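You operate a simulated robot arm through the tools that you are given. There is no shell and no other tool.

The job below is to be done with a simulated robot arm. You get a single attempt, and the scene is never put back.

JOB
Wire the open control box as the chart shows and shut the clamps.
Fine: each round plug from the white holders goes into the terminal with its number; all three clamps end shut.

It is judged by the outcome, as a careful person would: the job done as asked, and still so three seconds after it is handed in. It fails if anything else is knocked over, pushed out of place, dropped, spilled or broken.

ROBOT AND FRAMES
A 7-joint arm with a two-finger parallel gripper, fixed in place. Base frame: the origin is at the foot of the arm, x ahead of it, y to its left, z up. Lengths are in m, angles in degrees, forces in N, time in s.
Its first joint turns from -166.0 to 166.0 degrees. Payload 1.57 kg.
The TCP is the grasp point between the finger pads, 0.03 m short of the fingertips. In the tool frame z runs along the fingers and y along their closing line. Largest opening 0.11 m; finger width 0.024, thickness 0.012; the body of the gripper, 0.048 by 0.112 m, starts 0.078 m behind the TCP.
Orientation is that of the tool frame in the base frame, as [roll, pitch, yaw] about the fixed x, y, z axes, in that order (R = Rz(yaw) Ry(pitch) Rx(roll)). With the fingers straight down and closing along the base's y, the tool's x points along the base's -x, its y along +y and its z along -z.

CONTROLS
- The arm moves only by the tool move_arm. Its arguments are lists of equal length, an entry for each row: "rot": the turn, a rotation vector about the tool's x, y, z in degrees, a list of three; "travel": the shift along the tool's x, y, z in m, a list of three; "claw": the finger opening in m, from 0 to 0.11. In form: {"rot": [[rx, ry, rz], ...], "travel": [[dx, dy, dz], ...], "claw": [claw, ...]}. A call has 1 to 20 rows; each row is the pose to reach, as a shift and turn from the pose commanded when the call began, along the tool's axes at that moment. Each row takes 0.2 s and may step no farther than 0.05 m and 8.6 degrees from the row before; otherwise, or with a gripper value out of range, the whole call is refused. Where a pose cannot be reached the arm comes as near as it can. A force on the tool above 90 N (or 10 N above the force at the start of the call, whichever is more), or a blocked arm, ends the call early, and 0.2 s more pass. The fingers move at their own pace (about 0.108 m/s each) and stop on an object; they squeeze with about 37 N. The grip force told is the motor's: it shows also when the fingers shut on nothing. Time passes only in rows, and 0.2 s behind the last, so rows that repeat a pose let the fingers close. The reply holds the time, the measured pose of the TCP, the force on the tool along the base axes, the opening and the grip force, in the units named above and with some noise, with the torque about the TCP (base axes, N m) and any sound that the robot's microphone picked up.
- Cameras (640 x 400 px; columns grow to the right, rows downward): "scene" is fixed at [0.0564, 0.4964, 1.4021]; the picture's right is [-0.50, -0.87, 0.00], its down [-0.77, 0.44, -0.45] and it looks along [0.39, -0.23, -0.89] (base axes); focal length 315 px, centre (320, 200). "wrist" rides on the gripper at [0.07, 0.016, -0.141] in the tool frame; the picture's right is [-0.23, 0.97, 0.00], its down [-0.85, -0.20, -0.48] and it looks along [-0.47, -0.11, 0.88] (tool axes); focal length 222 px, centre (320, 200). There is no depth. A picture from a camera that has moved, and an enlarged one, comes with that camera's place and axes in the base frame and with its lens. The place of the scene camera against the robot may be out by one fixed shift of up to 0.012 m in any direction.
- capture(camera): a new picture of that camera. The clock stands still meanwhile.
- raise_lower(by): slides the trunk up (or, below 0, down) by that many m; the arm rides with it, the base frame stays. It gives what a move gives, with no picture.
- close_up(camera, box): a new picture of the part [left, top, right, bottom] of that camera's present view, enlarged. The clock stands still meanwhile.
- close_job(): hands the job in; it is judged then, once.

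Places have to be worked out from the pictures, the camera data and where the tool is seen. Open the gripper and draw the arm clear of the work before you hand the job in, unless the task says otherwise.

The tools are called after "Call:" by a JSON object that holds its "name" and its "arguments". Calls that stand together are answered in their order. move_arm: Moves the arm, as the interface text tells. Its arguments: {"type":"object","properties":{"rot":{"type":"array","items":{"type":"array","items":{"type":"number"}}},"travel":{"type":"array","items":{"type":"array","items":{"type":"number"}}},"claw":{"type":"array","items":{"type":"number"}}},"required":["rot","travel","claw"]} The other tools are called the same way: raise_lower (by) slides the trunk up or down; capture (camera) takes a picture; close_up (camera, box) takes an enlarged picture of a part of a camera's view; close_job () hands the job in.

At the start:

```text
time: 0.0
eef_pos: [0.0799, 0.3001, 1.0917]
orientation: [-160.7, -8.2, 178.9]
wrist_force: [-0.7, -0.1, -0.2]
wrist_torque: [0.0, -0.03, 0.0]
grip_width: 0.1099
grip_force: 0.0
trunk travel left (down, up): [-0.4, 0.21]
```

scene: 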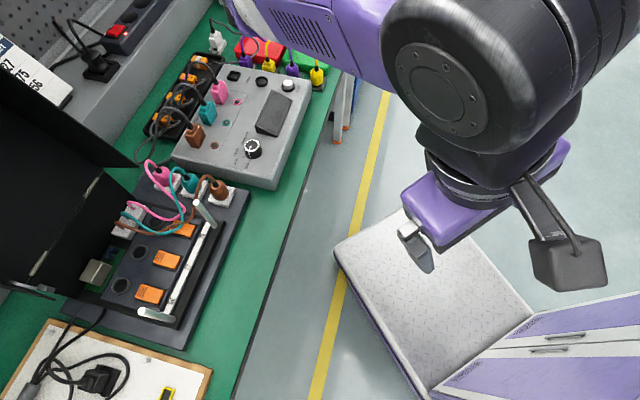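
wrist: 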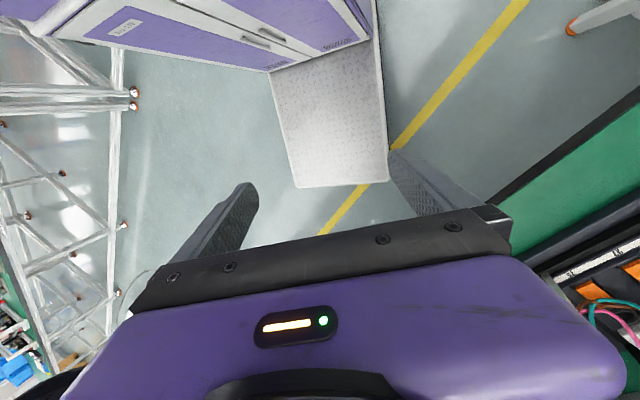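

The control box with orange clamps and the pink, teal and brown plugs is on the left side of the scene view. I'll enlarge those parts to understand the layout first.

Call:
{"name": "close_up", "arguments": {"camera": "scene", "box": [60, 140, 260, 340]}}

Call:
{"name": "close_up", "arguments": {"camera": "scene", "box": [0, 0, 340, 200]}}

Call:
{"name": "close_up", "arguments": {"camera": "scene", "box": [0, 260, 240, 400]}}

```text
2.00 times, centred on (160, 240) of scene
camera zoom: at [0.0564, 0.4964, 1.4021], right [-0.5, -0.87, 0.0], down [-0.77, 0.44, -0.45], along [0.39, -0.23, -0.89], focal length 630 px, centre (640, 120)
```

zoom: 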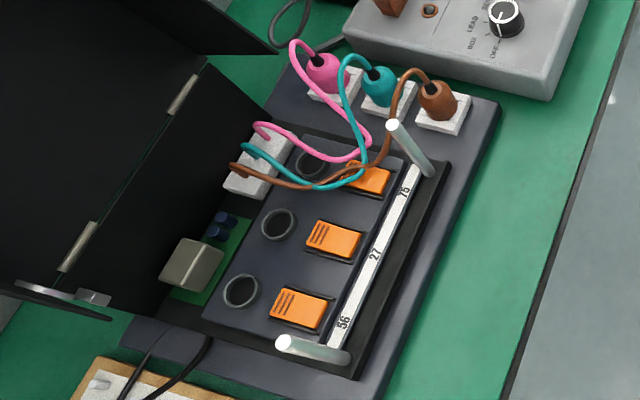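

```text
1.88 times, centred on (170, 100) of scene
camera zoom: at [0.0564, 0.4964, 1.4021], right [-0.5, -0.87, 0.0], down [-0.77, 0.44, -0.45], along [0.39, -0.23, -0.89], focal length 593 px, centre (602, 388)
```

zoom: 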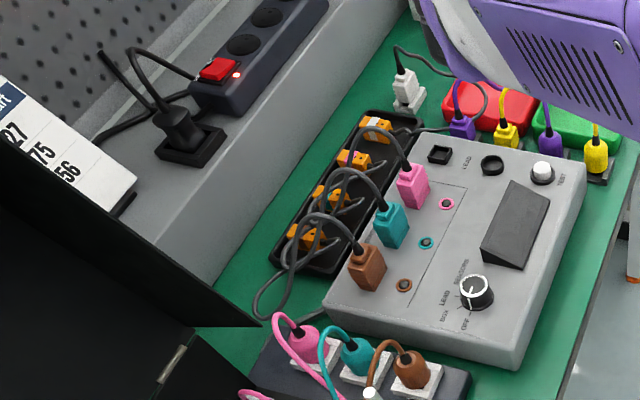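

```text
2.67 times, centred on (120, 330) of scene
camera zoom: at [0.0564, 0.4964, 1.4021], right [-0.5, -0.87, 0.0], down [-0.77, 0.44, -0.45], along [0.39, -0.23, -0.89], focal length 840 px, centre (853, -147)
```

zoom: 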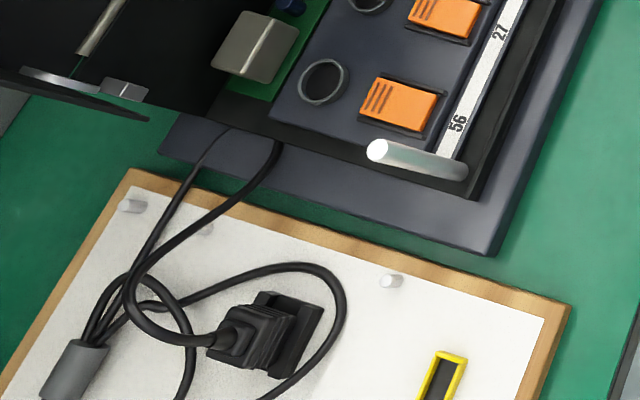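

The box has three ring terminals (labelled 75, 27, 56) with orange clamps, two upright posts and an open lid at the back. The chart behind the lid is partly hidden, so I'll turn the tool straight down, facing the bench (about azimuth 47°), and look with the wrist camera from high up.

Call:
{"name": "move_arm", "arguments": {"rot": [[-1.83, -1.96, -5.77], [-3.67, -3.92, -11.54], [-5.5, -5.88, -17.31], [-7.34, -7.85, -23.07], [-9.17, -9.81, -28.84], [-11.01, -11.77, -34.61], [-12.84, -13.73, -40.38], [-14.68, -15.69, -46.15]], "travel": [[-0.0259, 0.011, -0.0156], [-0.0518, 0.022, -0.0311], [-0.0777, 0.033, -0.0467], [-0.1035, 0.044, -0.0622], [-0.1294, 0.0549, -0.0778], [-0.1553, 0.0659, -0.0934], [-0.1812, 0.0769, -0.1089], [-0.2071, 0.0879, -0.1245]], "claw": [0.11, 0.11, 0.11, 0.11, 0.11, 0.11, 0.11, 0.11]}}

Call:
{"name": "capture", "arguments": {"camera": "wrist"}}

Call:
{"name": "capture", "arguments": {"camera": "scene"}}

```text
time: 1.0
eef_pos: [0.1582, 0.3328, 1.0831]
orientation: [-164.9, -13.6, -159.0]
wrist_force: [-1.4, 0.3, -0.2]
wrist_torque: [-0.01, -0.02, 0.0]
grip_width: 0.1098
grip_force: 0.0
trunk travel left (down, up): [-0.4, 0.21]
stopped in row 4: the arm was blocked; the commanded pose is now the measured one
```

```text
taken
camera wrist: at [0.1058, 0.3679, 1.2274], right [-0.19, 0.94, -0.3], down [0.91, 0.28, 0.3], along [0.36, -0.22, -0.91], focal length 222 px, centre (320, 200)
```

wrist: 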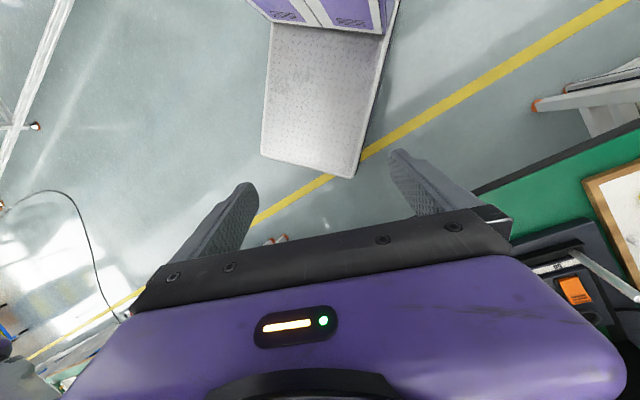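

```text
taken
```

scene: 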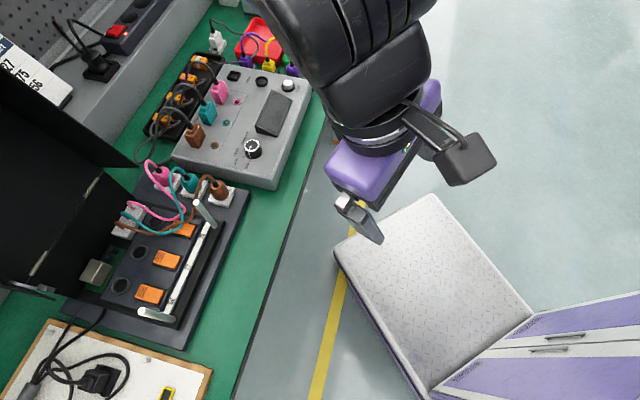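

The arm was blocked at close-in radius (no contact force), probably a joint-limit issue. The wrist view's useful half is the upper one (toward tool +x). I'll go outward more slowly while finishing the rotation.

Call:
{"name": "move_arm", "arguments": {"rot": [[-0.73, -1.04, -1.5], [-1.46, -2.09, -2.99], [-2.19, -3.13, -4.49], [-2.92, -4.17, -5.98], [-3.65, -5.21, -7.48], [-4.38, -6.26, -8.97], [-5.11, -7.3, -10.47], [-5.85, -8.34, -11.96], [-6.58, -9.38, -13.46], [-7.31, -10.43, -14.95], [-8.04, -11.47, -16.45], [-8.77, -12.51, -17.94], [-9.5, -13.55, -19.44], [-10.23, -14.6, -20.93], [-10.96, -15.64, -22.43], [-11.69, -16.68, -23.92]], "travel": [[-0.0146, -0.0024, -0.0075], [-0.0293, -0.0048, -0.015], [-0.0439, -0.0071, -0.0225], [-0.0585, -0.0095, -0.03], [-0.0732, -0.0119, -0.0374], [-0.0878, -0.0143, -0.0449], [-0.1024, -0.0167, -0.0524], [-0.1171, -0.0191, -0.0599], [-0.1317, -0.0214, -0.0674], [-0.1463, -0.0238, -0.0749], [-0.1609, -0.0262, -0.0824], [-0.1756, -0.0286, -0.0899], [-0.1902, -0.031, -0.0973], [-0.2048, -0.0333, -0.1048], [-0.2195, -0.0357, -0.1123], [-0.2341, -0.0381, -0.1198]], "claw": [0.11, 0.11, 0.11, 0.11, 0.11, 0.11, 0.11, 0.11, 0.11, 0.11, 0.11, 0.11, 0.11, 0.11, 0.11, 0.11]}}

Call:
{"name": "capture", "arguments": {"camera": "wrist"}}

Call:
{"name": "capture", "arguments": {"camera": "scene"}}

```text
time: 4.4
eef_pos: [0.4008, 0.4213, 1.1503]
orientation: [-180.0, 0.1, -132.9]
wrist_force: [0.3, -0.6, 0.0]
wrist_torque: [-0.03, -0.03, 0.0]
grip_width: 0.1102
grip_force: 0.0
trunk travel left (down, up): [-0.4, 0.21]
```

```text
taken
camera wrist: at [0.3413, 0.3796, 1.2917], right [-0.56, 0.83, 0.0], down [0.73, 0.49, 0.48], along [0.4, 0.27, -0.88], focal length 222 px, centre (320, 200)
```

wrist: 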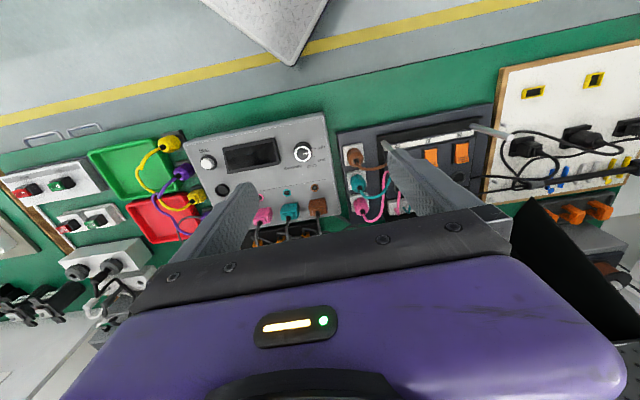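

```text
taken
```

scene: 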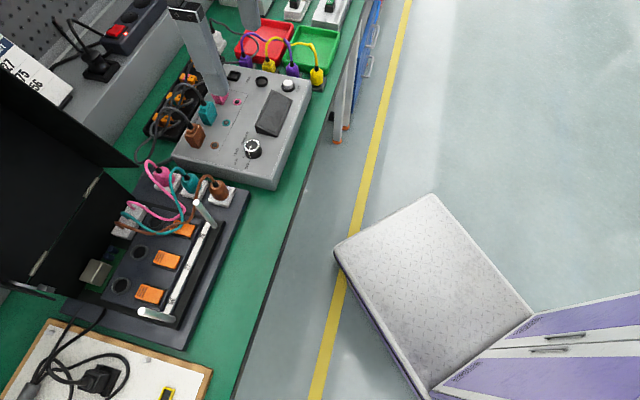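

Now pitch the tool outward to look toward the back shelf, where the chart is.

Call:
{"name": "move_arm", "arguments": {"rot": [[0, -5, 0], [0, -10, 0], [0, -15, 0], [0, -20, 0], [0, -25, 0], [0, -30, 0], [0, -35, 0], [0, -40, 0], [0, -45, 0], [0, -50, 0]], "travel": [[0, 0, -0.005], [0, 0, -0.01], [0, 0, -0.015], [0, 0, -0.02], [0, 0, -0.025], [0, 0, -0.03], [0, 0, -0.035], [0, 0, -0.04], [0, 0, -0.045], [0, 0, -0.05]], "claw": [0.11, 0.11, 0.11, 0.11, 0.11, 0.11, 0.11, 0.11, 0.11, 0.11]}}

Call:
{"name": "capture", "arguments": {"camera": "wrist"}}

Call:
{"name": "close_up", "arguments": {"camera": "wrist", "box": [200, 0, 640, 220]}}

```text
time: 5.7
eef_pos: [0.4384, 0.4525, 1.1781]
orientation: [177.6, 24.2, -144.0]
wrist_force: [-1.1, -0.3, 0.2]
wrist_torque: [-0.02, 0.0, -0.02]
grip_width: 0.11
grip_force: 0.2
trunk travel left (down, up): [-0.4, 0.21]
stopped in row 6: the arm was blocked; the commanded pose is now the measured one
```

```text
taken
camera wrist: at [0.3353, 0.3891, 1.2791], right [-0.42, 0.9, 0.13], down [0.6, 0.17, 0.78], along [0.68, 0.4, -0.61], focal length 222 px, centre (320, 200)
```

wrist: 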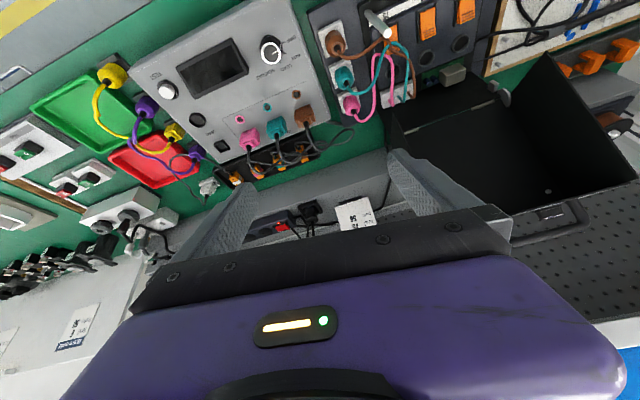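

```text
1.45 times, centred on (420, 110) of wrist
camera zoom: at [0.3353, 0.3891, 1.2791], right [-0.42, 0.9, 0.13], down [0.6, 0.17, 0.78], along [0.68, 0.4, -0.61], focal length 323 px, centre (174, 331)
```

zoom: 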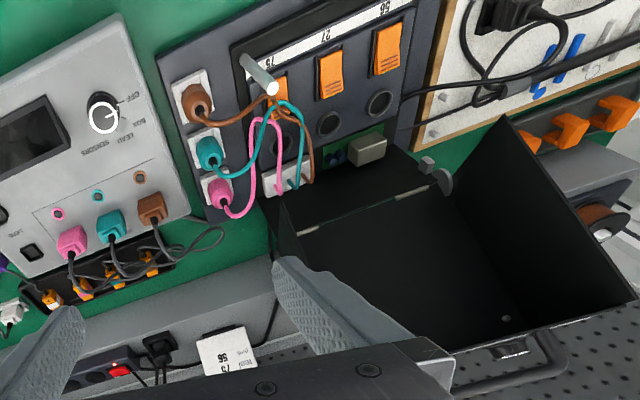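

The chart sits on the back shelf near (353,215), and there is another card at (78,330). I'll enlarge both.

Call:
{"name": "close_up", "arguments": {"camera": "wrist", "box": [325, 190, 389, 230]}}

Call:
{"name": "close_up", "arguments": {"camera": "wrist", "box": [30, 295, 126, 355]}}

Call:
{"name": "close_up", "arguments": {"camera": "scene", "box": [0, 20, 96, 80]}}

```text
10.00 times, centred on (357, 210) of wrist
camera zoom: at [0.3353, 0.3891, 1.2791], right [-0.42, 0.9, 0.13], down [0.6, 0.17, 0.78], along [0.68, 0.4, -0.61], focal length 2221 px, centre (-50, 100)
```

zoom: 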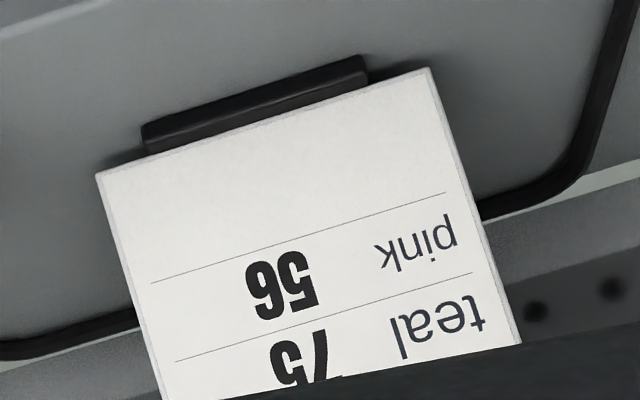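

```text
6.67 times, centred on (78, 325) of wrist
camera zoom: at [0.3353, 0.3891, 1.2791], right [-0.42, 0.9, 0.13], down [0.6, 0.17, 0.78], along [0.68, 0.4, -0.61], focal length 1481 px, centre (1933, -633)
```

zoom: 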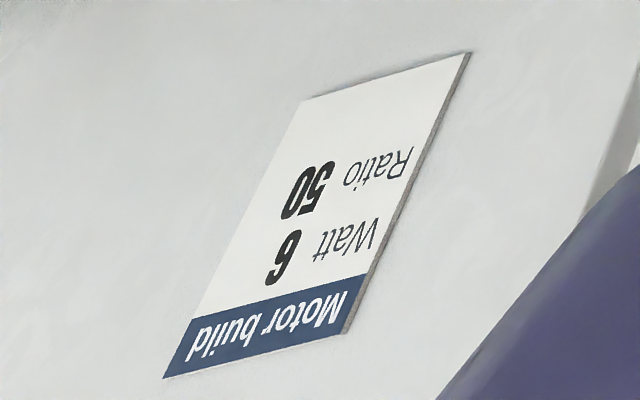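

```text
6.67 times, centred on (48, 50) of scene
camera zoom: at [0.0564, 0.4964, 1.4021], right [-0.5, -0.87, 0.0], down [-0.77, 0.44, -0.45], along [0.39, -0.23, -0.89], focal length 2100 px, centre (2133, 1200)
```

zoom: 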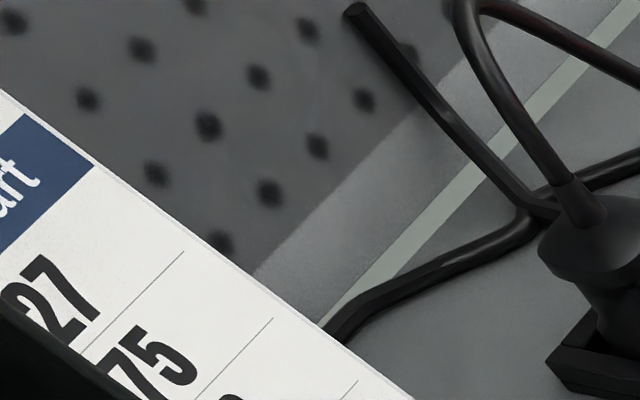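

The chart reads pink → 56 and teal → 75, which leaves brown → 27 (the row above, whose "27" is visible in the scene view). The other card is for a motor build and doesn't apply. I estimate the holders near (0.42–0.50, 0.52–0.61) and the terminals near (0.33–0.415, 0.735–0.645) at z≈0.85. I'll level the tool and look from above them.

Call:
{"name": "move_arm", "arguments": {"rot": [[0.05, 2.43, -0.84], [0.09, 4.87, -1.67], [0.14, 7.3, -2.51], [0.18, 9.73, -3.34], [0.23, 12.17, -4.18], [0.28, 14.6, -5.02], [0.32, 17.03, -5.85], [0.37, 19.46, -6.69], [0.41, 21.9, -7.52], [0.46, 24.33, -8.36]], "travel": [[-0.0106, 0.013, 0.0139], [-0.0212, 0.026, 0.0277], [-0.0317, 0.0389, 0.0416], [-0.0423, 0.0519, 0.0555], [-0.0529, 0.0649, 0.0694], [-0.0635, 0.0779, 0.0832], [-0.0741, 0.0909, 0.0971], [-0.0846, 0.1038, 0.111], [-0.0952, 0.1168, 0.1248], [-0.1058, 0.1298, 0.1387]], "claw": [0.11, 0.11, 0.11, 0.11, 0.11, 0.11, 0.11, 0.11, 0.11, 0.11]}}

Call:
{"name": "capture", "arguments": {"camera": "wrist"}}

Call:
{"name": "close_up", "arguments": {"camera": "wrist", "box": [180, 0, 500, 200]}}

Call:
{"name": "capture", "arguments": {"camera": "scene"}}

```text
time: 7.7
eef_pos: [0.5894, 0.5927, 1.1276]
orientation: [179.5, 4.4, -146.1]
wrist_force: [0.2, 0.5, 1.1]
wrist_torque: [0.02, -0.07, 0.02]
grip_width: 0.1099
grip_force: 0.2
trunk travel left (down, up): [-0.4, 0.21]
stopped in row 10: the arm was blocked; the commanded pose is now the measured one
```

```text
taken
camera wrist: at [0.5152, 0.5593, 1.2631], right [-0.35, 0.94, 0.03], down [0.79, 0.28, 0.54], along [0.5, 0.21, -0.84], focal length 222 px, centre (320, 200)
```

wrist: 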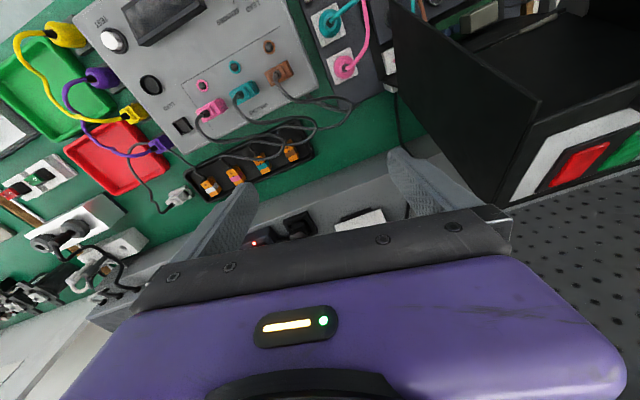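

```text
2.00 times, centred on (340, 100) of wrist
camera zoom: at [0.5152, 0.5593, 1.2631], right [-0.35, 0.94, 0.03], down [0.79, 0.28, 0.54], along [0.5, 0.21, -0.84], focal length 444 px, centre (280, 400)
```

zoom: 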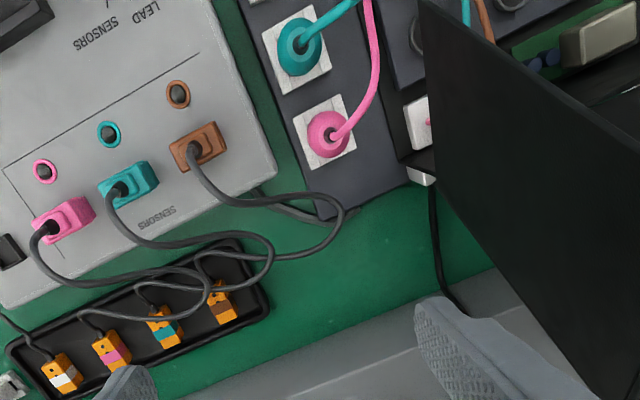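

```text
taken
```

scene: 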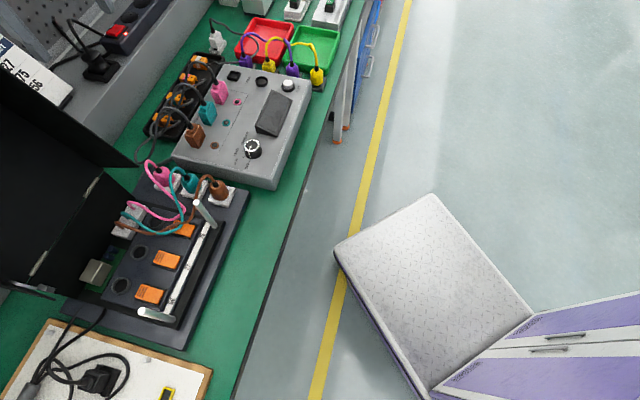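

The arm drifted off target and got blocked; a wrist joint seems to be at its limit near this heading. The start pose had the wrist turned the other way, so I'll turn toward tool yaw −45° (closing along the bench depth) while backing off a little, away from the lid.

Call:
{"name": "move_arm", "arguments": {"rot": [[0.25, 0.24, 5.63], [0.49, 0.48, 11.27], [0.74, 0.72, 16.9], [0.99, 0.95, 22.54], [1.23, 1.19, 28.17], [1.48, 1.43, 33.81], [1.72, 1.67, 39.44], [1.97, 1.91, 45.07], [2.22, 2.15, 50.71], [2.46, 2.39, 56.34], [2.71, 2.62, 61.98], [2.96, 2.86, 67.61], [3.2, 3.1, 73.25], [3.45, 3.34, 78.88]], "travel": [[0.0118, 0.0019, -0.0003], [0.0235, 0.0037, -0.0006], [0.0353, 0.0056, -0.0009], [0.047, 0.0075, -0.0013], [0.0588, 0.0093, -0.0016], [0.0705, 0.0112, -0.0019], [0.0823, 0.0131, -0.0022], [0.094, 0.0149, -0.0025], [0.1058, 0.0168, -0.0028], [0.1175, 0.0186, -0.0031], [0.1293, 0.0205, -0.0035], [0.141, 0.0224, -0.0038], [0.1528, 0.0242, -0.0041], [0.1645, 0.0261, -0.0044]], "claw": [0.11, 0.11, 0.11, 0.11, 0.11, 0.11, 0.11, 0.11, 0.11, 0.11, 0.11, 0.11, 0.11, 0.11]}}

Call:
{"name": "capture", "arguments": {"camera": "wrist"}}

Call:
{"name": "capture", "arguments": {"camera": "scene"}}

```text
time: 10.7
eef_pos: [0.4391, 0.5223, 1.1187]
orientation: [180.0, -0.1, 134.7]
wrist_force: [0.4, -0.9, 0.3]
wrist_torque: [0.0, -0.01, -0.01]
grip_width: 0.1101
grip_force: 0.1
trunk travel left (down, up): [-0.4, 0.21]
```

```text
taken
camera wrist: at [0.4029, 0.5823, 1.2595], right [0.85, 0.52, 0.0], down [0.46, -0.75, 0.48], along [0.25, -0.41, -0.88], focal length 222 px, centre (320, 200)
```

wrist: 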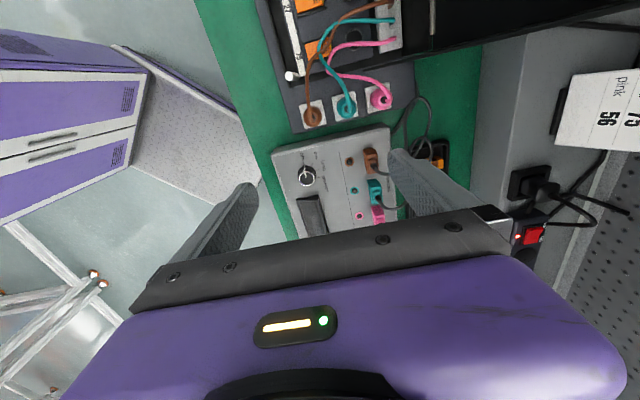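

```text
taken
```

scene: 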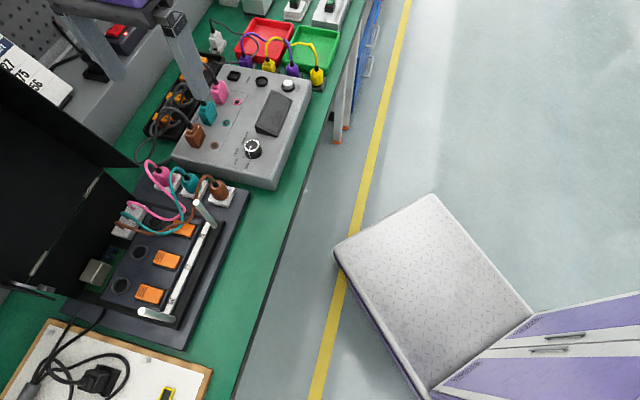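

That orientation works well. The chart is visible at the right edge, so I'll enlarge it along with the plug area.

Call:
{"name": "close_up", "arguments": {"camera": "wrist", "box": [544, 60, 640, 160]}}

Call:
{"name": "close_up", "arguments": {"camera": "wrist", "box": [260, 0, 430, 140]}}

```text
4.00 times, centred on (592, 110) of wrist
camera zoom: at [0.4029, 0.5823, 1.2595], right [0.85, 0.52, 0.0], down [0.46, -0.75, 0.48], along [0.25, -0.41, -0.88], focal length 888 px, centre (-768, 560)
```

zoom: 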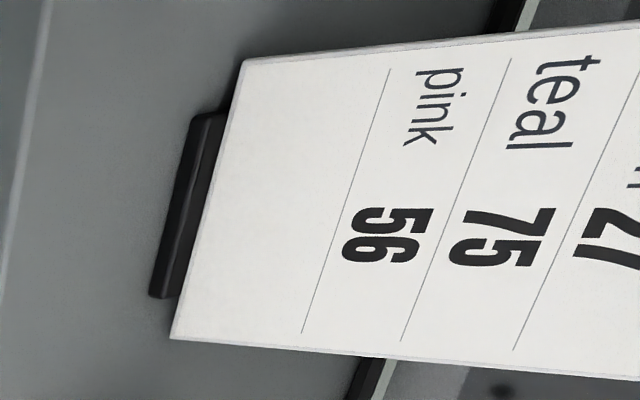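

```text
2.86 times, centred on (345, 70) of wrist
camera zoom: at [0.4029, 0.5823, 1.2595], right [0.85, 0.52, 0.0], down [0.46, -0.75, 0.48], along [0.25, -0.41, -0.88], focal length 635 px, centre (249, 571)
```

zoom: 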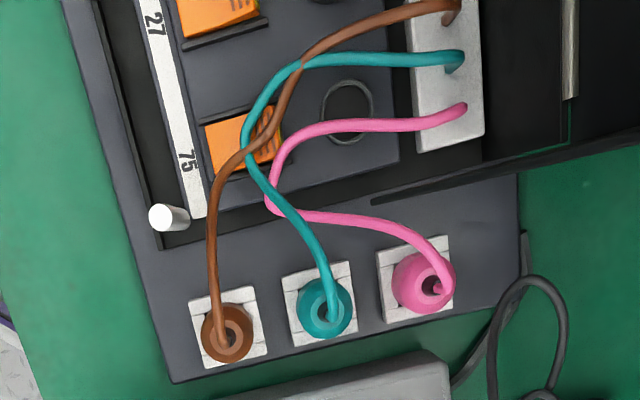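

Confirmed: pink→56, teal→75, brown→27. Next I'll move over the box (fingertips about z=1.02, well above the ~0.94 posts) to look at the terminals and clamps.

Call:
{"name": "move_arm", "arguments": {"rot": [[0, 0, -0.1], [0, 0, -0.1], [0, 0, -0.2], [0, 0, -0.2], [0, 0, -0.3]], "travel": [[0.0143, 0.0099, 0.0137], [0.0286, 0.0198, 0.0275], [0.0429, 0.0298, 0.0412], [0.0572, 0.0397, 0.055], [0.0715, 0.0496, 0.0687]], "claw": [0.11, 0.11, 0.11, 0.11, 0.11]}}

Call:
{"name": "capture", "arguments": {"camera": "wrist"}}

Call:
{"name": "close_up", "arguments": {"camera": "wrist", "box": [180, 0, 500, 200]}}

```text
time: 11.9
eef_pos: [0.5212, 0.579, 1.063]
orientation: [179.1, -0.2, 125.9]
wrist_force: [-0.8, -0.3, 0.9]
wrist_torque: [0.0, 0.02, 0.0]
grip_width: 0.1102
grip_force: 0.1
trunk travel left (down, up): [-0.4, 0.21]
stopped in row 5: the arm was blocked; the commanded pose is now the measured one
```

```text
taken
camera wrist: at [0.4926, 0.6434, 1.2047], right [0.92, 0.39, 0.01], down [0.34, -0.82, 0.47], along [0.19, -0.43, -0.88], focal length 222 px, centre (320, 200)
```

wrist: 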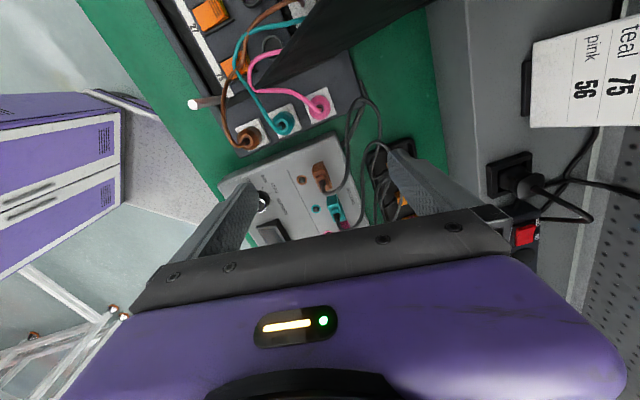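

```text
2.00 times, centred on (340, 100) of wrist
camera zoom: at [0.4926, 0.6434, 1.2047], right [0.92, 0.39, 0.01], down [0.34, -0.82, 0.47], along [0.19, -0.43, -0.88], focal length 444 px, centre (280, 400)
```

zoom: 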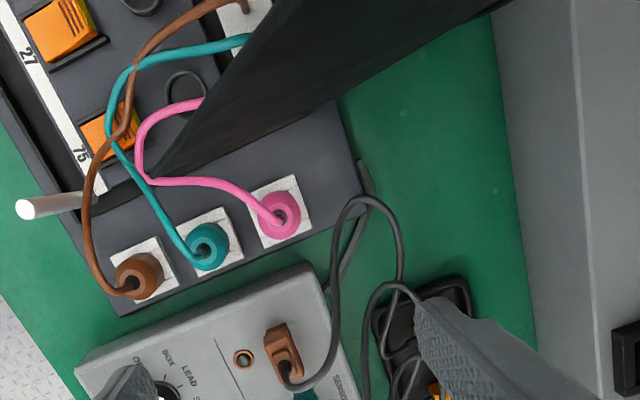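

The arm again swung off to the right and stopped, close to the open lid; no contact force shows. The lid leans back but its side walls overhang the box sides at about z≥0.96. I'll back away from it, then test moving left on a line nearer the robot.

Call:
{"name": "move_arm", "arguments": {"rot": [[0.1, 0, -1.3], [0.3, 0, -2.6], [0.4, 0, -3.9], [0.5, 0, -5.2], [0.6, 0, -6.5], [0.8, 0, -7.8], [0.9, 0, -9.1]], "travel": [[-0.0018, -0.0197, -0.0053], [-0.0036, -0.0393, -0.0106], [-0.0054, -0.059, -0.0159], [-0.0073, -0.0786, -0.0211], [-0.0091, -0.0983, -0.0264], [-0.0109, -0.1179, -0.0317], [-0.0127, -0.1376, -0.037]], "claw": [0.11, 0.11, 0.11, 0.11, 0.11, 0.11, 0.11]}}

Call:
{"name": "capture", "arguments": {"camera": "scene"}}

```text
time: 13.5
eef_pos: [0.4157, 0.4889, 1.0967]
orientation: [179.9, -0.2, 135.1]
wrist_force: [0.1, 0.3, 0.0]
wrist_torque: [-0.04, 0.03, -0.02]
grip_width: 0.11
grip_force: 0.0
trunk travel left (down, up): [-0.4, 0.21]
```

```text
taken
```

scene: 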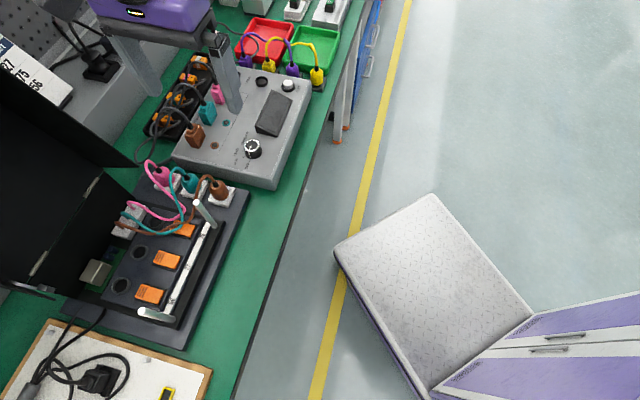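

Nothing in the scene has shifted. Now a slow test move to the left (tool +x, 8 cm) at the same height on this nearer line.

Call:
{"name": "move_arm", "arguments": {"rot": [[0, 0, 0], [0, 0, 0], [0, 0, 0], [0, 0, 0], [0, 0, 0], [0, 0, 0], [0, 0, 0], [0, 0, 0]], "travel": [[0.01, 0, 0], [0.02, 0, 0], [0.03, 0, 0], [0.04, 0, 0], [0.05, 0, 0], [0.06, 0, 0], [0.07, 0, 0], [0.08, 0, 0]], "claw": [0.11, 0.11, 0.11, 0.11, 0.11, 0.11, 0.11, 0.11]}}

Call:
{"name": "capture", "arguments": {"camera": "wrist"}}

Call:
{"name": "capture", "arguments": {"camera": "scene"}}

```text
time: 15.5
eef_pos: [0.4073, 0.5415, 1.1027]
orientation: [179.2, -0.1, 130.4]
wrist_force: [1.0, 0.4, 0.6]
wrist_torque: [0.02, 0.01, 0.0]
grip_width: 0.1098
grip_force: 0.0
trunk travel left (down, up): [-0.4, 0.21]
stopped in row 8: the arm was blocked; the commanded pose is now the measured one
```

```text
taken
camera wrist: at [0.3735, 0.6018, 1.2452], right [0.89, 0.46, 0.01], down [0.4, -0.79, 0.47], along [0.23, -0.41, -0.88], focal length 222 px, centre (320, 200)
```

wrist: 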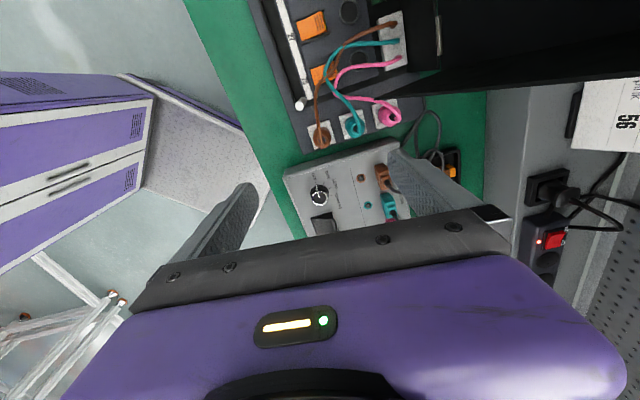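

```text
taken
```

scene: 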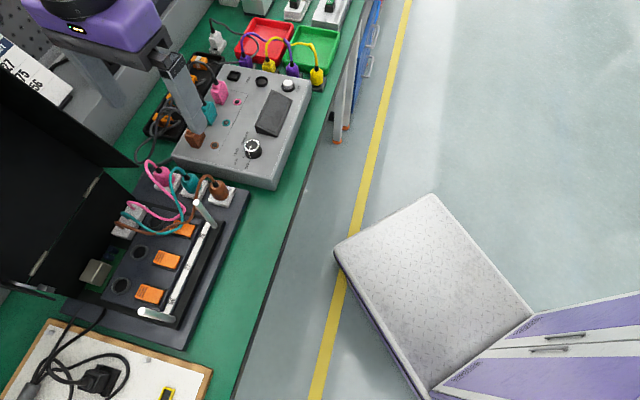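

Motion again deviated as if the base joint could not turn further left (stop near azimuth 53°). I'll retry from here slowly to see whether it's a hard stop.

Call:
{"name": "move_arm", "arguments": {"rot": [[0.1, 0, -0.6], [0.2, 0, -1.2], [0.3, 0, -1.7], [0.4, 0, -2.3], [0.5, 0, -2.9], [0.6, 0, -3.5], [0.7, 0, -4.0], [0.8, 0, -4.6], [0.8, 0, -4.6]], "travel": [[0.0056, -0.003, 0], [0.0112, -0.006, 0], [0.0167, -0.0089, 0], [0.0223, -0.0119, 0], [0.0279, -0.0149, 0], [0.0335, -0.0179, 0], [0.039, -0.0208, 0], [0.0446, -0.0238, 0], [0.0446, -0.0238, 0]], "claw": [0.11, 0.11, 0.11, 0.11, 0.11, 0.11, 0.11, 0.11, 0.11]}}

```text
time: 17.7
eef_pos: [0.4259, 0.5501, 1.1099]
orientation: [179.1, -0.2, 128.4]
wrist_force: [-0.2, 0.9, 0.3]
wrist_torque: [-0.03, 0.02, -0.02]
grip_width: 0.11
grip_force: 0.1
trunk travel left (down, up): [-0.4, 0.21]
stopped in row 9: the arm was blocked; the commanded pose is now the measured one
```

It's a hard stop for this arm posture around azimuth 52–53°. I'll back off, raise the hand, and then lower the trunk to change the arm's posture and see whether the arm becomes visible.

Call:
{"name": "move_arm", "arguments": {"rot": [[0.2, 0, -1.1], [0.3, 0, -2.2], [0.5, 0, -3.3], [0.6, 0, -4.4], [0.8, 0, -5.5], [0.9, 0, -6.6]], "travel": [[-0.008, -0.0034, -0.015], [-0.016, -0.0067, -0.03], [-0.024, -0.0101, -0.045], [-0.0319, -0.0134, -0.06], [-0.0399, -0.0168, -0.075], [-0.0479, -0.0201, -0.09]], "claw": [0.11, 0.11, 0.11, 0.11, 0.11, 0.11]}}

Call:
{"name": "raise_lower", "arguments": {"by": -0.15}}

Call:
{"name": "capture", "arguments": {"camera": "scene"}}

Call:
{"name": "capture", "arguments": {"camera": "wrist"}}

```text
time: 19.1
eef_pos: [0.4381, 0.4984, 1.1996]
orientation: [-179.9, -0.1, 135.2]
wrist_force: [-0.1, -0.4, 0.3]
wrist_torque: [0.0, 0.01, 0.02]
grip_width: 0.1102
grip_force: 0.0
trunk travel left (down, up): [-0.4, 0.21]
```

```text
time: 20.9
eef_pos: [0.4366, 0.499, 1.0497]
orientation: [-179.9, -0.1, 135.1]
wrist_force: [0.8, 0.0, 1.1]
wrist_torque: [0.04, -0.01, -0.02]
grip_width: 0.1102
grip_force: 0.1
trunk travel left (down, up): [-0.25, 0.36]
```

```text
taken
```

scene: 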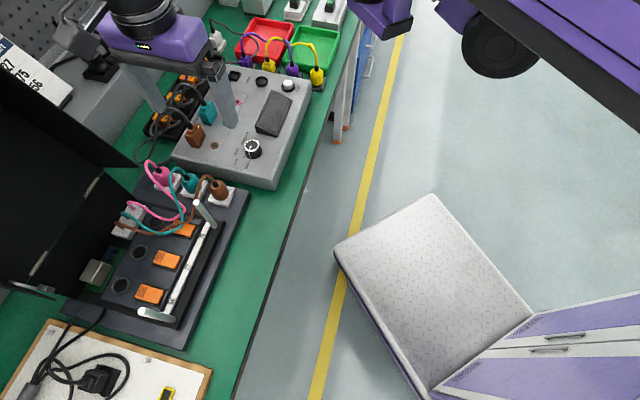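

```text
taken
camera wrist: at [0.4006, 0.5585, 1.1912], right [0.85, 0.53, 0.0], down [0.47, -0.74, 0.48], along [0.25, -0.41, -0.88], focal length 222 px, centre (320, 200)
```

wrist: 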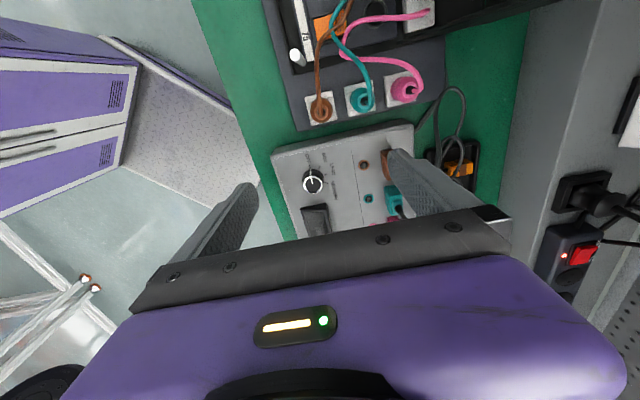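

Lowering the trunk works and shows the upper arm at the top right, with the elbow out to the right. I'll try the leftward move again at this trunk height (fingertips at ~1.02, above posts).

Call:
{"name": "move_arm", "arguments": {"rot": [[0, 0, 0], [0, 0, 0], [0, 0, 0], [0, 0, 0], [0, 0, 0], [0, 0, 0], [0, 0, 0], [0, 0, 0]], "travel": [[0.01, 0, 0], [0.02, 0, 0], [0.03, 0, 0], [0.04, 0, 0], [0.05, 0, 0], [0.06, 0, 0], [0.07, 0, 0], [0.08, 0, 0]], "claw": [0.11, 0.11, 0.11, 0.11, 0.11, 0.11, 0.11, 0.11]}}

Call:
{"name": "capture", "arguments": {"camera": "scene"}}

```text
time: 22.9
eef_pos: [0.4279, 0.5479, 1.0508]
orientation: [-180.0, -0.3, 130.1]
wrist_force: [-0.1, 0.2, 1.1]
wrist_torque: [0.01, 0.0, -0.03]
grip_width: 0.1097
grip_force: 0.0
trunk travel left (down, up): [-0.25, 0.36]
stopped in row 8: the arm was blocked; the commanded pose is now the measured one
```

```text
taken
```

scene: 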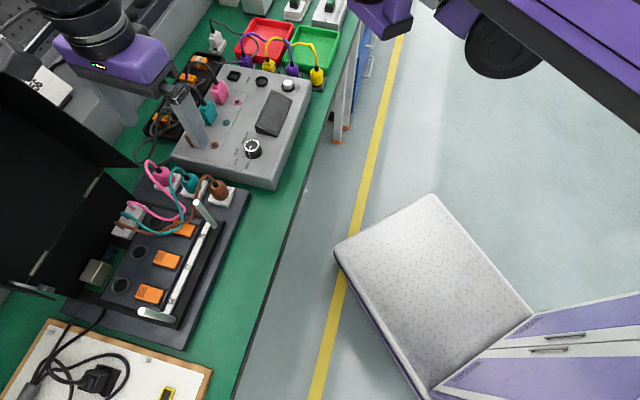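

Same stop, independent of trunk height. I'll look closely at the visible parts of the arm to understand its posture.

Call:
{"name": "close_up", "arguments": {"camera": "scene", "box": [320, 0, 640, 200]}}

Call:
{"name": "close_up", "arguments": {"camera": "scene", "box": [0, 0, 240, 150]}}

Call:
{"name": "capture", "arguments": {"camera": "wrist"}}

```text
2.00 times, centred on (480, 100) of scene
camera zoom: at [0.0564, 0.4964, 1.4021], right [-0.5, -0.87, 0.0], down [-0.77, 0.44, -0.45], along [0.39, -0.23, -0.89], focal length 630 px, centre (0, 400)
```

zoom: 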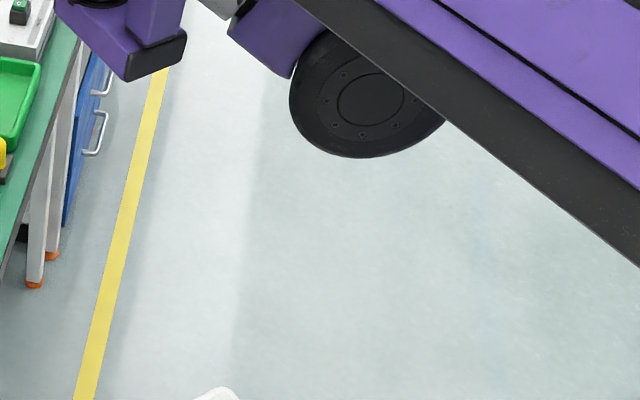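

```text
2.67 times, centred on (120, 75) of scene
camera zoom: at [0.0564, 0.4964, 1.4021], right [-0.5, -0.87, 0.0], down [-0.77, 0.44, -0.45], along [0.39, -0.23, -0.89], focal length 840 px, centre (853, 533)
```

zoom: 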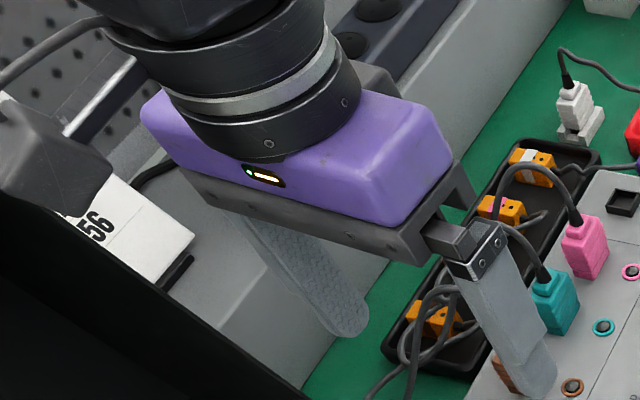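

```text
taken
camera wrist: at [0.3959, 0.6101, 1.1922], right [0.89, 0.45, 0.0], down [0.4, -0.78, 0.48], along [0.22, -0.42, -0.88], focal length 222 px, centre (320, 200)
```

wrist: 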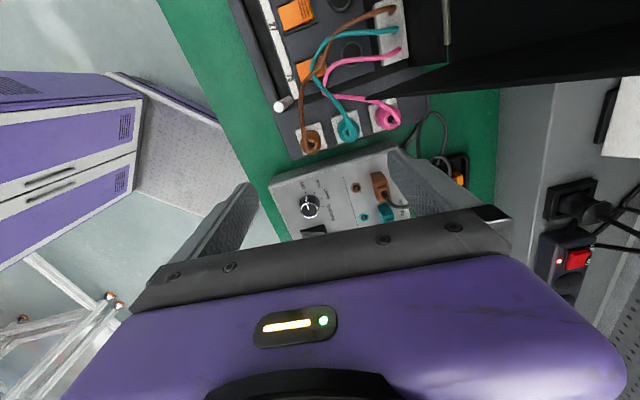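

I need to understand the arm's posture. I'll back off right, raise the hand 0.2 m and lower the trunk 0.2 m so that more of the arm comes into the scene camera's view.

Call:
{"name": "move_arm", "arguments": {"rot": [[0, 0, -0.5], [0, 0, -1.0], [0, 0, -1.5], [0, 0, -2.0], [0, 0, -2.5], [0, 0, -2.9], [0, 0, -3.4], [0, 0, -3.9], [0, 0, -4.4], [0, 0, -4.9]], "travel": [[-0.0052, -0.0028, -0.02], [-0.0104, -0.0056, -0.04], [-0.0156, -0.0085, -0.06], [-0.0208, -0.0113, -0.08], [-0.026, -0.0141, -0.1], [-0.0313, -0.0169, -0.12], [-0.0365, -0.0197, -0.14], [-0.0417, -0.0226, -0.16], [-0.0469, -0.0254, -0.18], [-0.0521, -0.0282, -0.2]], "claw": [0.11, 0.11, 0.11, 0.11, 0.11, 0.11, 0.11, 0.11, 0.11, 0.11]}}

Call:
{"name": "raise_lower", "arguments": {"by": -0.2}}

Call:
{"name": "capture", "arguments": {"camera": "scene"}}

```text
time: 25.1
eef_pos: [0.4372, 0.4905, 1.1991]
orientation: [-177.7, -0.6, 135.6]
wrist_force: [-0.1, -0.7, 0.2]
wrist_torque: [0.02, -0.01, -0.01]
grip_width: 0.11
grip_force: 0.1
out of reach, approached as far as the arm can: row 9, 10
trunk travel left (down, up): [-0.25, 0.36]
```

```text
time: 27.3
eef_pos: [0.4413, 0.4874, 1.0018]
orientation: [-177.9, -0.9, 135.3]
wrist_force: [0.8, -1.0, -0.2]
wrist_torque: [0.0, -0.01, 0.03]
grip_width: 0.11
grip_force: 0.0
trunk travel left (down, up): [-0.05, 0.56]
```

```text
taken
```

scene: 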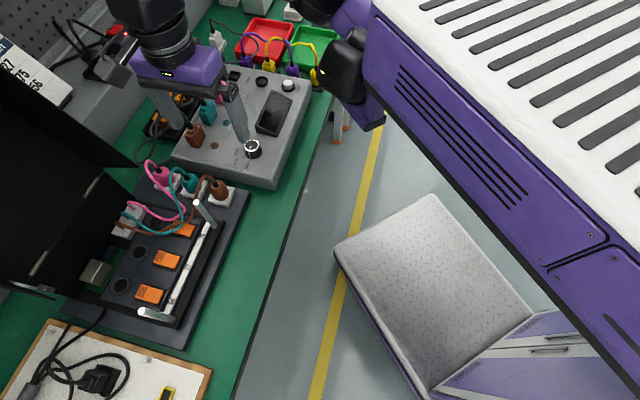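

The lowered trunk reveals a big purple, vented body and dark joints near its front end. I'll enlarge that part of the view.

Call:
{"name": "close_up", "arguments": {"camera": "scene", "box": [280, 0, 640, 225]}}

Call:
{"name": "capture", "arguments": {"camera": "wrist"}}

```text
1.78 times, centred on (460, 112) of scene
camera zoom: at [0.0564, 0.4964, 1.4021], right [-0.5, -0.87, 0.0], down [-0.77, 0.44, -0.45], along [0.39, -0.23, -0.89], focal length 560 px, centre (71, 356)
```

zoom: 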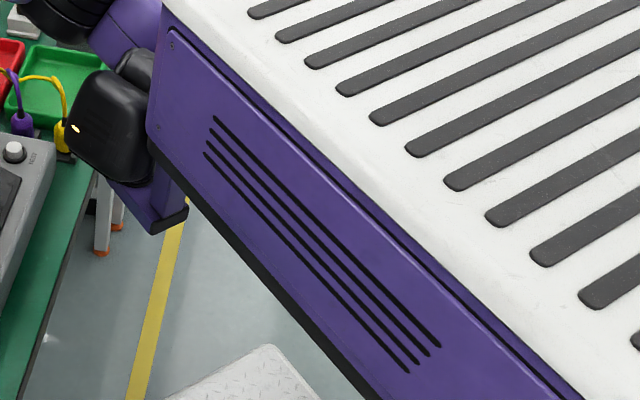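

```text
taken
camera wrist: at [0.409, 0.5502, 1.1435], right [0.85, 0.53, -0.04], down [0.49, -0.74, 0.47], along [0.22, -0.42, -0.88], focal length 222 px, centre (320, 200)
```

wrist: 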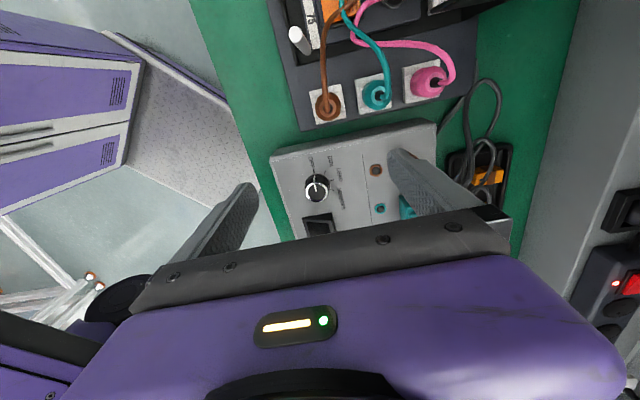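

The big vented body is the torso (edges parallel to x). I want to see which of the dark pieces move with the arm, so I'll move the hand right about 13 cm and compare pictures.

Call:
{"name": "move_arm", "arguments": {"rot": [[-0.3, -0.1, 0], [-0.5, -0.2, 0], [-0.8, -0.3, 0], [-1.1, -0.5, 0], [-1.3, -0.6, 0], [-1.6, -0.7, 0], [-1.9, -0.8, 0], [-2.1, -0.9, 0]], "travel": [[-0.0168, 0.0008, -0.0038], [-0.0336, 0.0016, -0.0075], [-0.0504, 0.0024, -0.0113], [-0.0672, 0.0032, -0.015], [-0.084, 0.0039, -0.0188], [-0.1008, 0.0047, -0.0225], [-0.1176, 0.0055, -0.0263], [-0.1344, 0.0063, -0.03]], "claw": [0.11, 0.11, 0.11, 0.11, 0.11, 0.11, 0.11, 0.11]}}

Call:
{"name": "capture", "arguments": {"camera": "scene"}}

```text
time: 29.1
eef_pos: [0.5358, 0.3971, 1.0107]
orientation: [179.9, -0.6, 135.9]
wrist_force: [-0.6, -0.3, 0.0]
wrist_torque: [0.02, -0.01, -0.01]
grip_width: 0.1102
grip_force: 0.1
out of reach, approached as far as the arm can: row 2, 3, 4, 5, 6, 7, 8
trunk travel left (down, up): [-0.05, 0.56]
```

```text
taken
```

scene: 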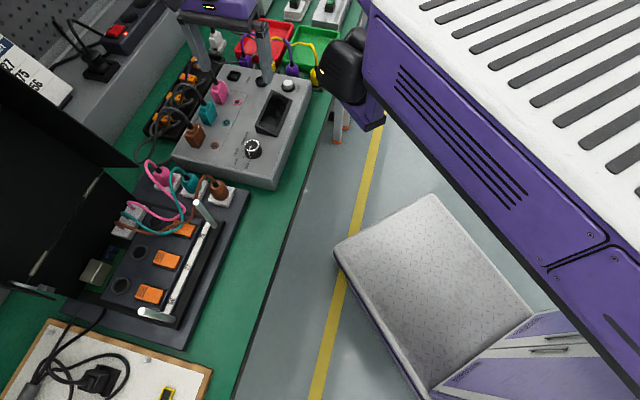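

The black box on the torso's front-left corner stays fixed while the arm link passes right beside it, so that box is what blocks the arm when it swings left. With the trunk higher and the arm reaching lower, the arm should pass beneath it. I'll raise the trunk back and bring the hand down.

Call:
{"name": "raise_lower", "arguments": {"by": 0.35}}

Call:
{"name": "move_arm", "arguments": {"rot": [[0, 0, 0], [0, 0, 0], [0, 0, 0], [0, 0, 0], [0, 0, 0], [0, 0, 0], [0, 0, 0], [0, 0, 0], [0, 0, 0], [0, 0, 0], [0, 0, 0], [0, 0, 0], [0, 0, 0], [0, 0, 0]], "travel": [[0, 0, 0.025], [0, 0, 0.05], [0, 0, 0.075], [0, 0, 0.1], [0, 0, 0.125], [0, 0, 0.15], [0, 0, 0.175], [0, 0, 0.2], [0, 0, 0.225], [0, 0, 0.25], [0, 0, 0.275], [0, 0, 0.3], [0, 0, 0.325], [0, 0, 0.34]], "claw": [0.11, 0.11, 0.11, 0.11, 0.11, 0.11, 0.11, 0.11, 0.11, 0.11, 0.11, 0.11, 0.11, 0.11]}}

Call:
{"name": "capture", "arguments": {"camera": "scene"}}

```text
time: 32.5
eef_pos: [0.5394, 0.3945, 1.3604]
orientation: [179.8, -0.9, 135.3]
wrist_force: [0.2, 0.0, 0.5]
wrist_torque: [0.01, -0.03, -0.05]
grip_width: 0.11
grip_force: 0.0
trunk travel left (down, up): [-0.4, 0.21]
```

```text
time: 35.5
eef_pos: [0.5445, 0.4022, 1.0342]
orientation: [177.6, 0.4, 135.6]
wrist_force: [0.4, -1.2, 1.3]
wrist_torque: [-0.04, -0.01, -0.02]
grip_width: 0.11
grip_force: 0.1
trunk travel left (down, up): [-0.4, 0.21]
```

```text
taken
```

scene: 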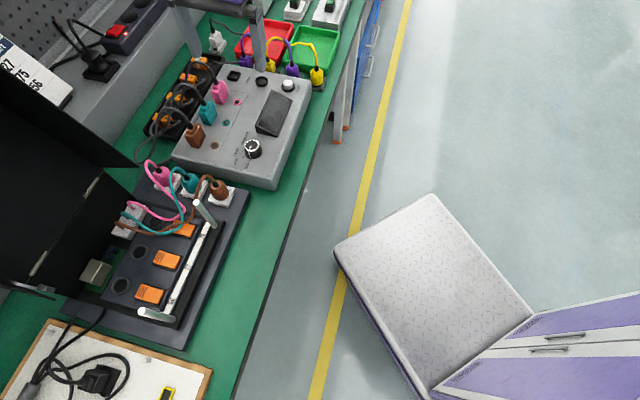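

Trunk is back at its original height with the hand at z≈1.03. Now I'll try sliding left past the earlier stop line at this lower posture.

Call:
{"name": "move_arm", "arguments": {"rot": [[0.2, 0, 0.1], [0.4, 0.1, 0.1], [0.6, 0.1, 0.2], [0.8, 0.1, 0.2], [1.0, 0.2, 0.3], [1.2, 0.2, 0.3], [1.4, 0.2, 0.4], [1.6, 0.3, 0.4], [1.8, 0.3, 0.5], [2.0, 0.3, 0.5], [2.2, 0.4, 0.6], [2.4, 0.4, 0.6]], "travel": [[0.0184, 0.0002, 0.0003], [0.0368, 0.0004, 0.0007], [0.0552, 0.0007, 0.001], [0.0735, 0.0009, 0.0014], [0.0919, 0.0011, 0.0017], [0.1103, 0.0013, 0.002], [0.1287, 0.0015, 0.0024], [0.1471, 0.0017, 0.0027], [0.1655, 0.002, 0.0031], [0.1838, 0.0022, 0.0034], [0.2022, 0.0024, 0.0038], [0.2206, 0.0026, 0.0041]], "claw": [0.11, 0.11, 0.11, 0.11, 0.11, 0.11, 0.11, 0.11, 0.11, 0.11, 0.11, 0.11]}}

Call:
{"name": "capture", "arguments": {"camera": "scene"}}

```text
time: 38.3
eef_pos: [0.4411, 0.5512, 1.0368]
orientation: [179.5, -0.3, 129.6]
wrist_force: [0.2, 0.2, -1.1]
wrist_torque: [0.0, -0.01, 0.02]
grip_width: 0.11
grip_force: 0.1
trunk travel left (down, up): [-0.4, 0.21]
stopped in row 12: the arm was blocked; the commanded pose is now the measured one
```

```text
taken
```

scene: 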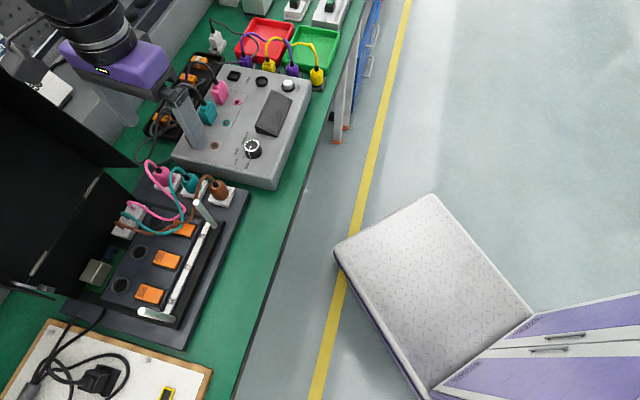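

All stop points lie on one line, which fits the upper arm hitting the torso's black box (its bracket bottom is at about arm height). The remedy is to have the arm slope lower relative to the torso: back off right, raise the trunk 0.2 m, then lower the hand to the same working height and try again.

Call:
{"name": "move_arm", "arguments": {"rot": [[0.1, 0, -0.9], [0.2, 0, -1.8], [0.3, 0, -2.7], [0.3, 0, -3.6], [0.4, 0, -4.5], [0.5, 0, -5.4]], "travel": [[-0.0133, -0.0025, -0.0022], [-0.0265, -0.0051, -0.0043], [-0.0398, -0.0076, -0.0065], [-0.0531, -0.0101, -0.0087], [-0.0663, -0.0127, -0.0108], [-0.0796, -0.0152, -0.013]], "claw": [0.11, 0.11, 0.11, 0.11, 0.11, 0.11]}}

Call:
{"name": "raise_lower", "arguments": {"by": 0.2}}

Call:
{"name": "move_arm", "arguments": {"rot": [[0, 0, 0], [0, 0, 0], [0, 0, 0], [0, 0, 0], [0, 0, 0], [0, 0, 0], [0, 0, 0], [0, 0, 0], [0, 0, 0], [0, 0, 0]], "travel": [[0, 0, 0.021], [0, 0, 0.042], [0, 0, 0.063], [0, 0, 0.084], [0, 0, 0.105], [0, 0, 0.126], [0, 0, 0.147], [0, 0, 0.168], [0, 0, 0.189], [0, 0, 0.21]], "claw": [0.11, 0.11, 0.11, 0.11, 0.11, 0.11, 0.11, 0.11, 0.11, 0.11]}}

```text
time: 39.7
eef_pos: [0.4779, 0.4793, 1.0473]
orientation: [-180.0, -0.1, 135.3]
wrist_force: [0.2, 0.1, -0.1]
wrist_torque: [-0.03, 0.0, -0.03]
grip_width: 0.1099
grip_force: 0.1
trunk travel left (down, up): [-0.4, 0.21]
```

```text
time: 41.9
eef_pos: [0.4784, 0.4801, 1.2481]
orientation: [180.0, -0.2, 135.2]
wrist_force: [0.3, -0.4, -0.3]
wrist_torque: [-0.05, -0.01, -0.02]
grip_width: 0.1099
grip_force: 0.1
trunk travel left (down, up): [-0.6, 0.01]
```

```text
time: 44.0
eef_pos: [0.4773, 0.4837, 1.0374]
orientation: [180.0, -0.3, 135.3]
wrist_force: [-0.2, 0.4, -1.1]
wrist_torque: [0.0, 0.02, -0.01]
grip_width: 0.1099
grip_force: 0.0
trunk travel left (down, up): [-0.6, 0.01]
```

Trunk is up and the hand is again at z≈1.04. Trying the leftward slide once more.

Call:
{"name": "move_arm", "arguments": {"rot": [[0, 0, 0], [0, 0, 0], [0, 0, 0], [0, 0, 0], [0, 0, 0], [0, 0, 0], [0, 0, 0], [0, 0, 0]], "travel": [[0.0144, -0.0011, 0], [0.0288, -0.0022, 0], [0.0432, -0.0032, 0], [0.0577, -0.0043, 0], [0.0721, -0.0054, 0], [0.0865, -0.0065, 0], [0.1009, -0.0075, 0], [0.1153, -0.0086, 0]], "claw": [0.11, 0.11, 0.11, 0.11, 0.11, 0.11, 0.11, 0.11]}}

Call:
{"name": "capture", "arguments": {"camera": "scene"}}

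```text
time: 45.9
eef_pos: [0.3885, 0.5554, 1.0364]
orientation: [180.0, -0.2, 135.2]
wrist_force: [0.2, -0.7, 0.0]
wrist_torque: [0.0, 0.01, 0.0]
grip_width: 0.1099
grip_force: 0.0
trunk travel left (down, up): [-0.6, 0.01]
```

```text
taken
```

scene: 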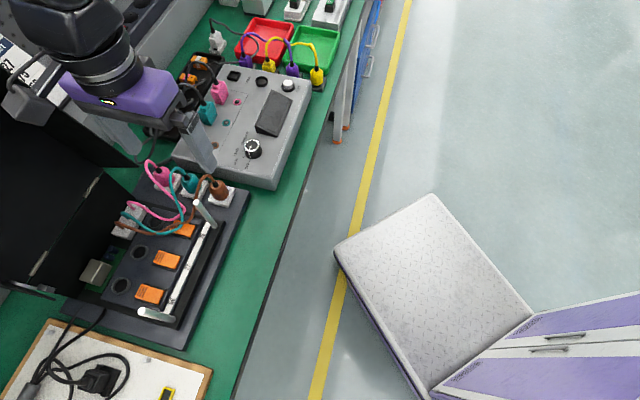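

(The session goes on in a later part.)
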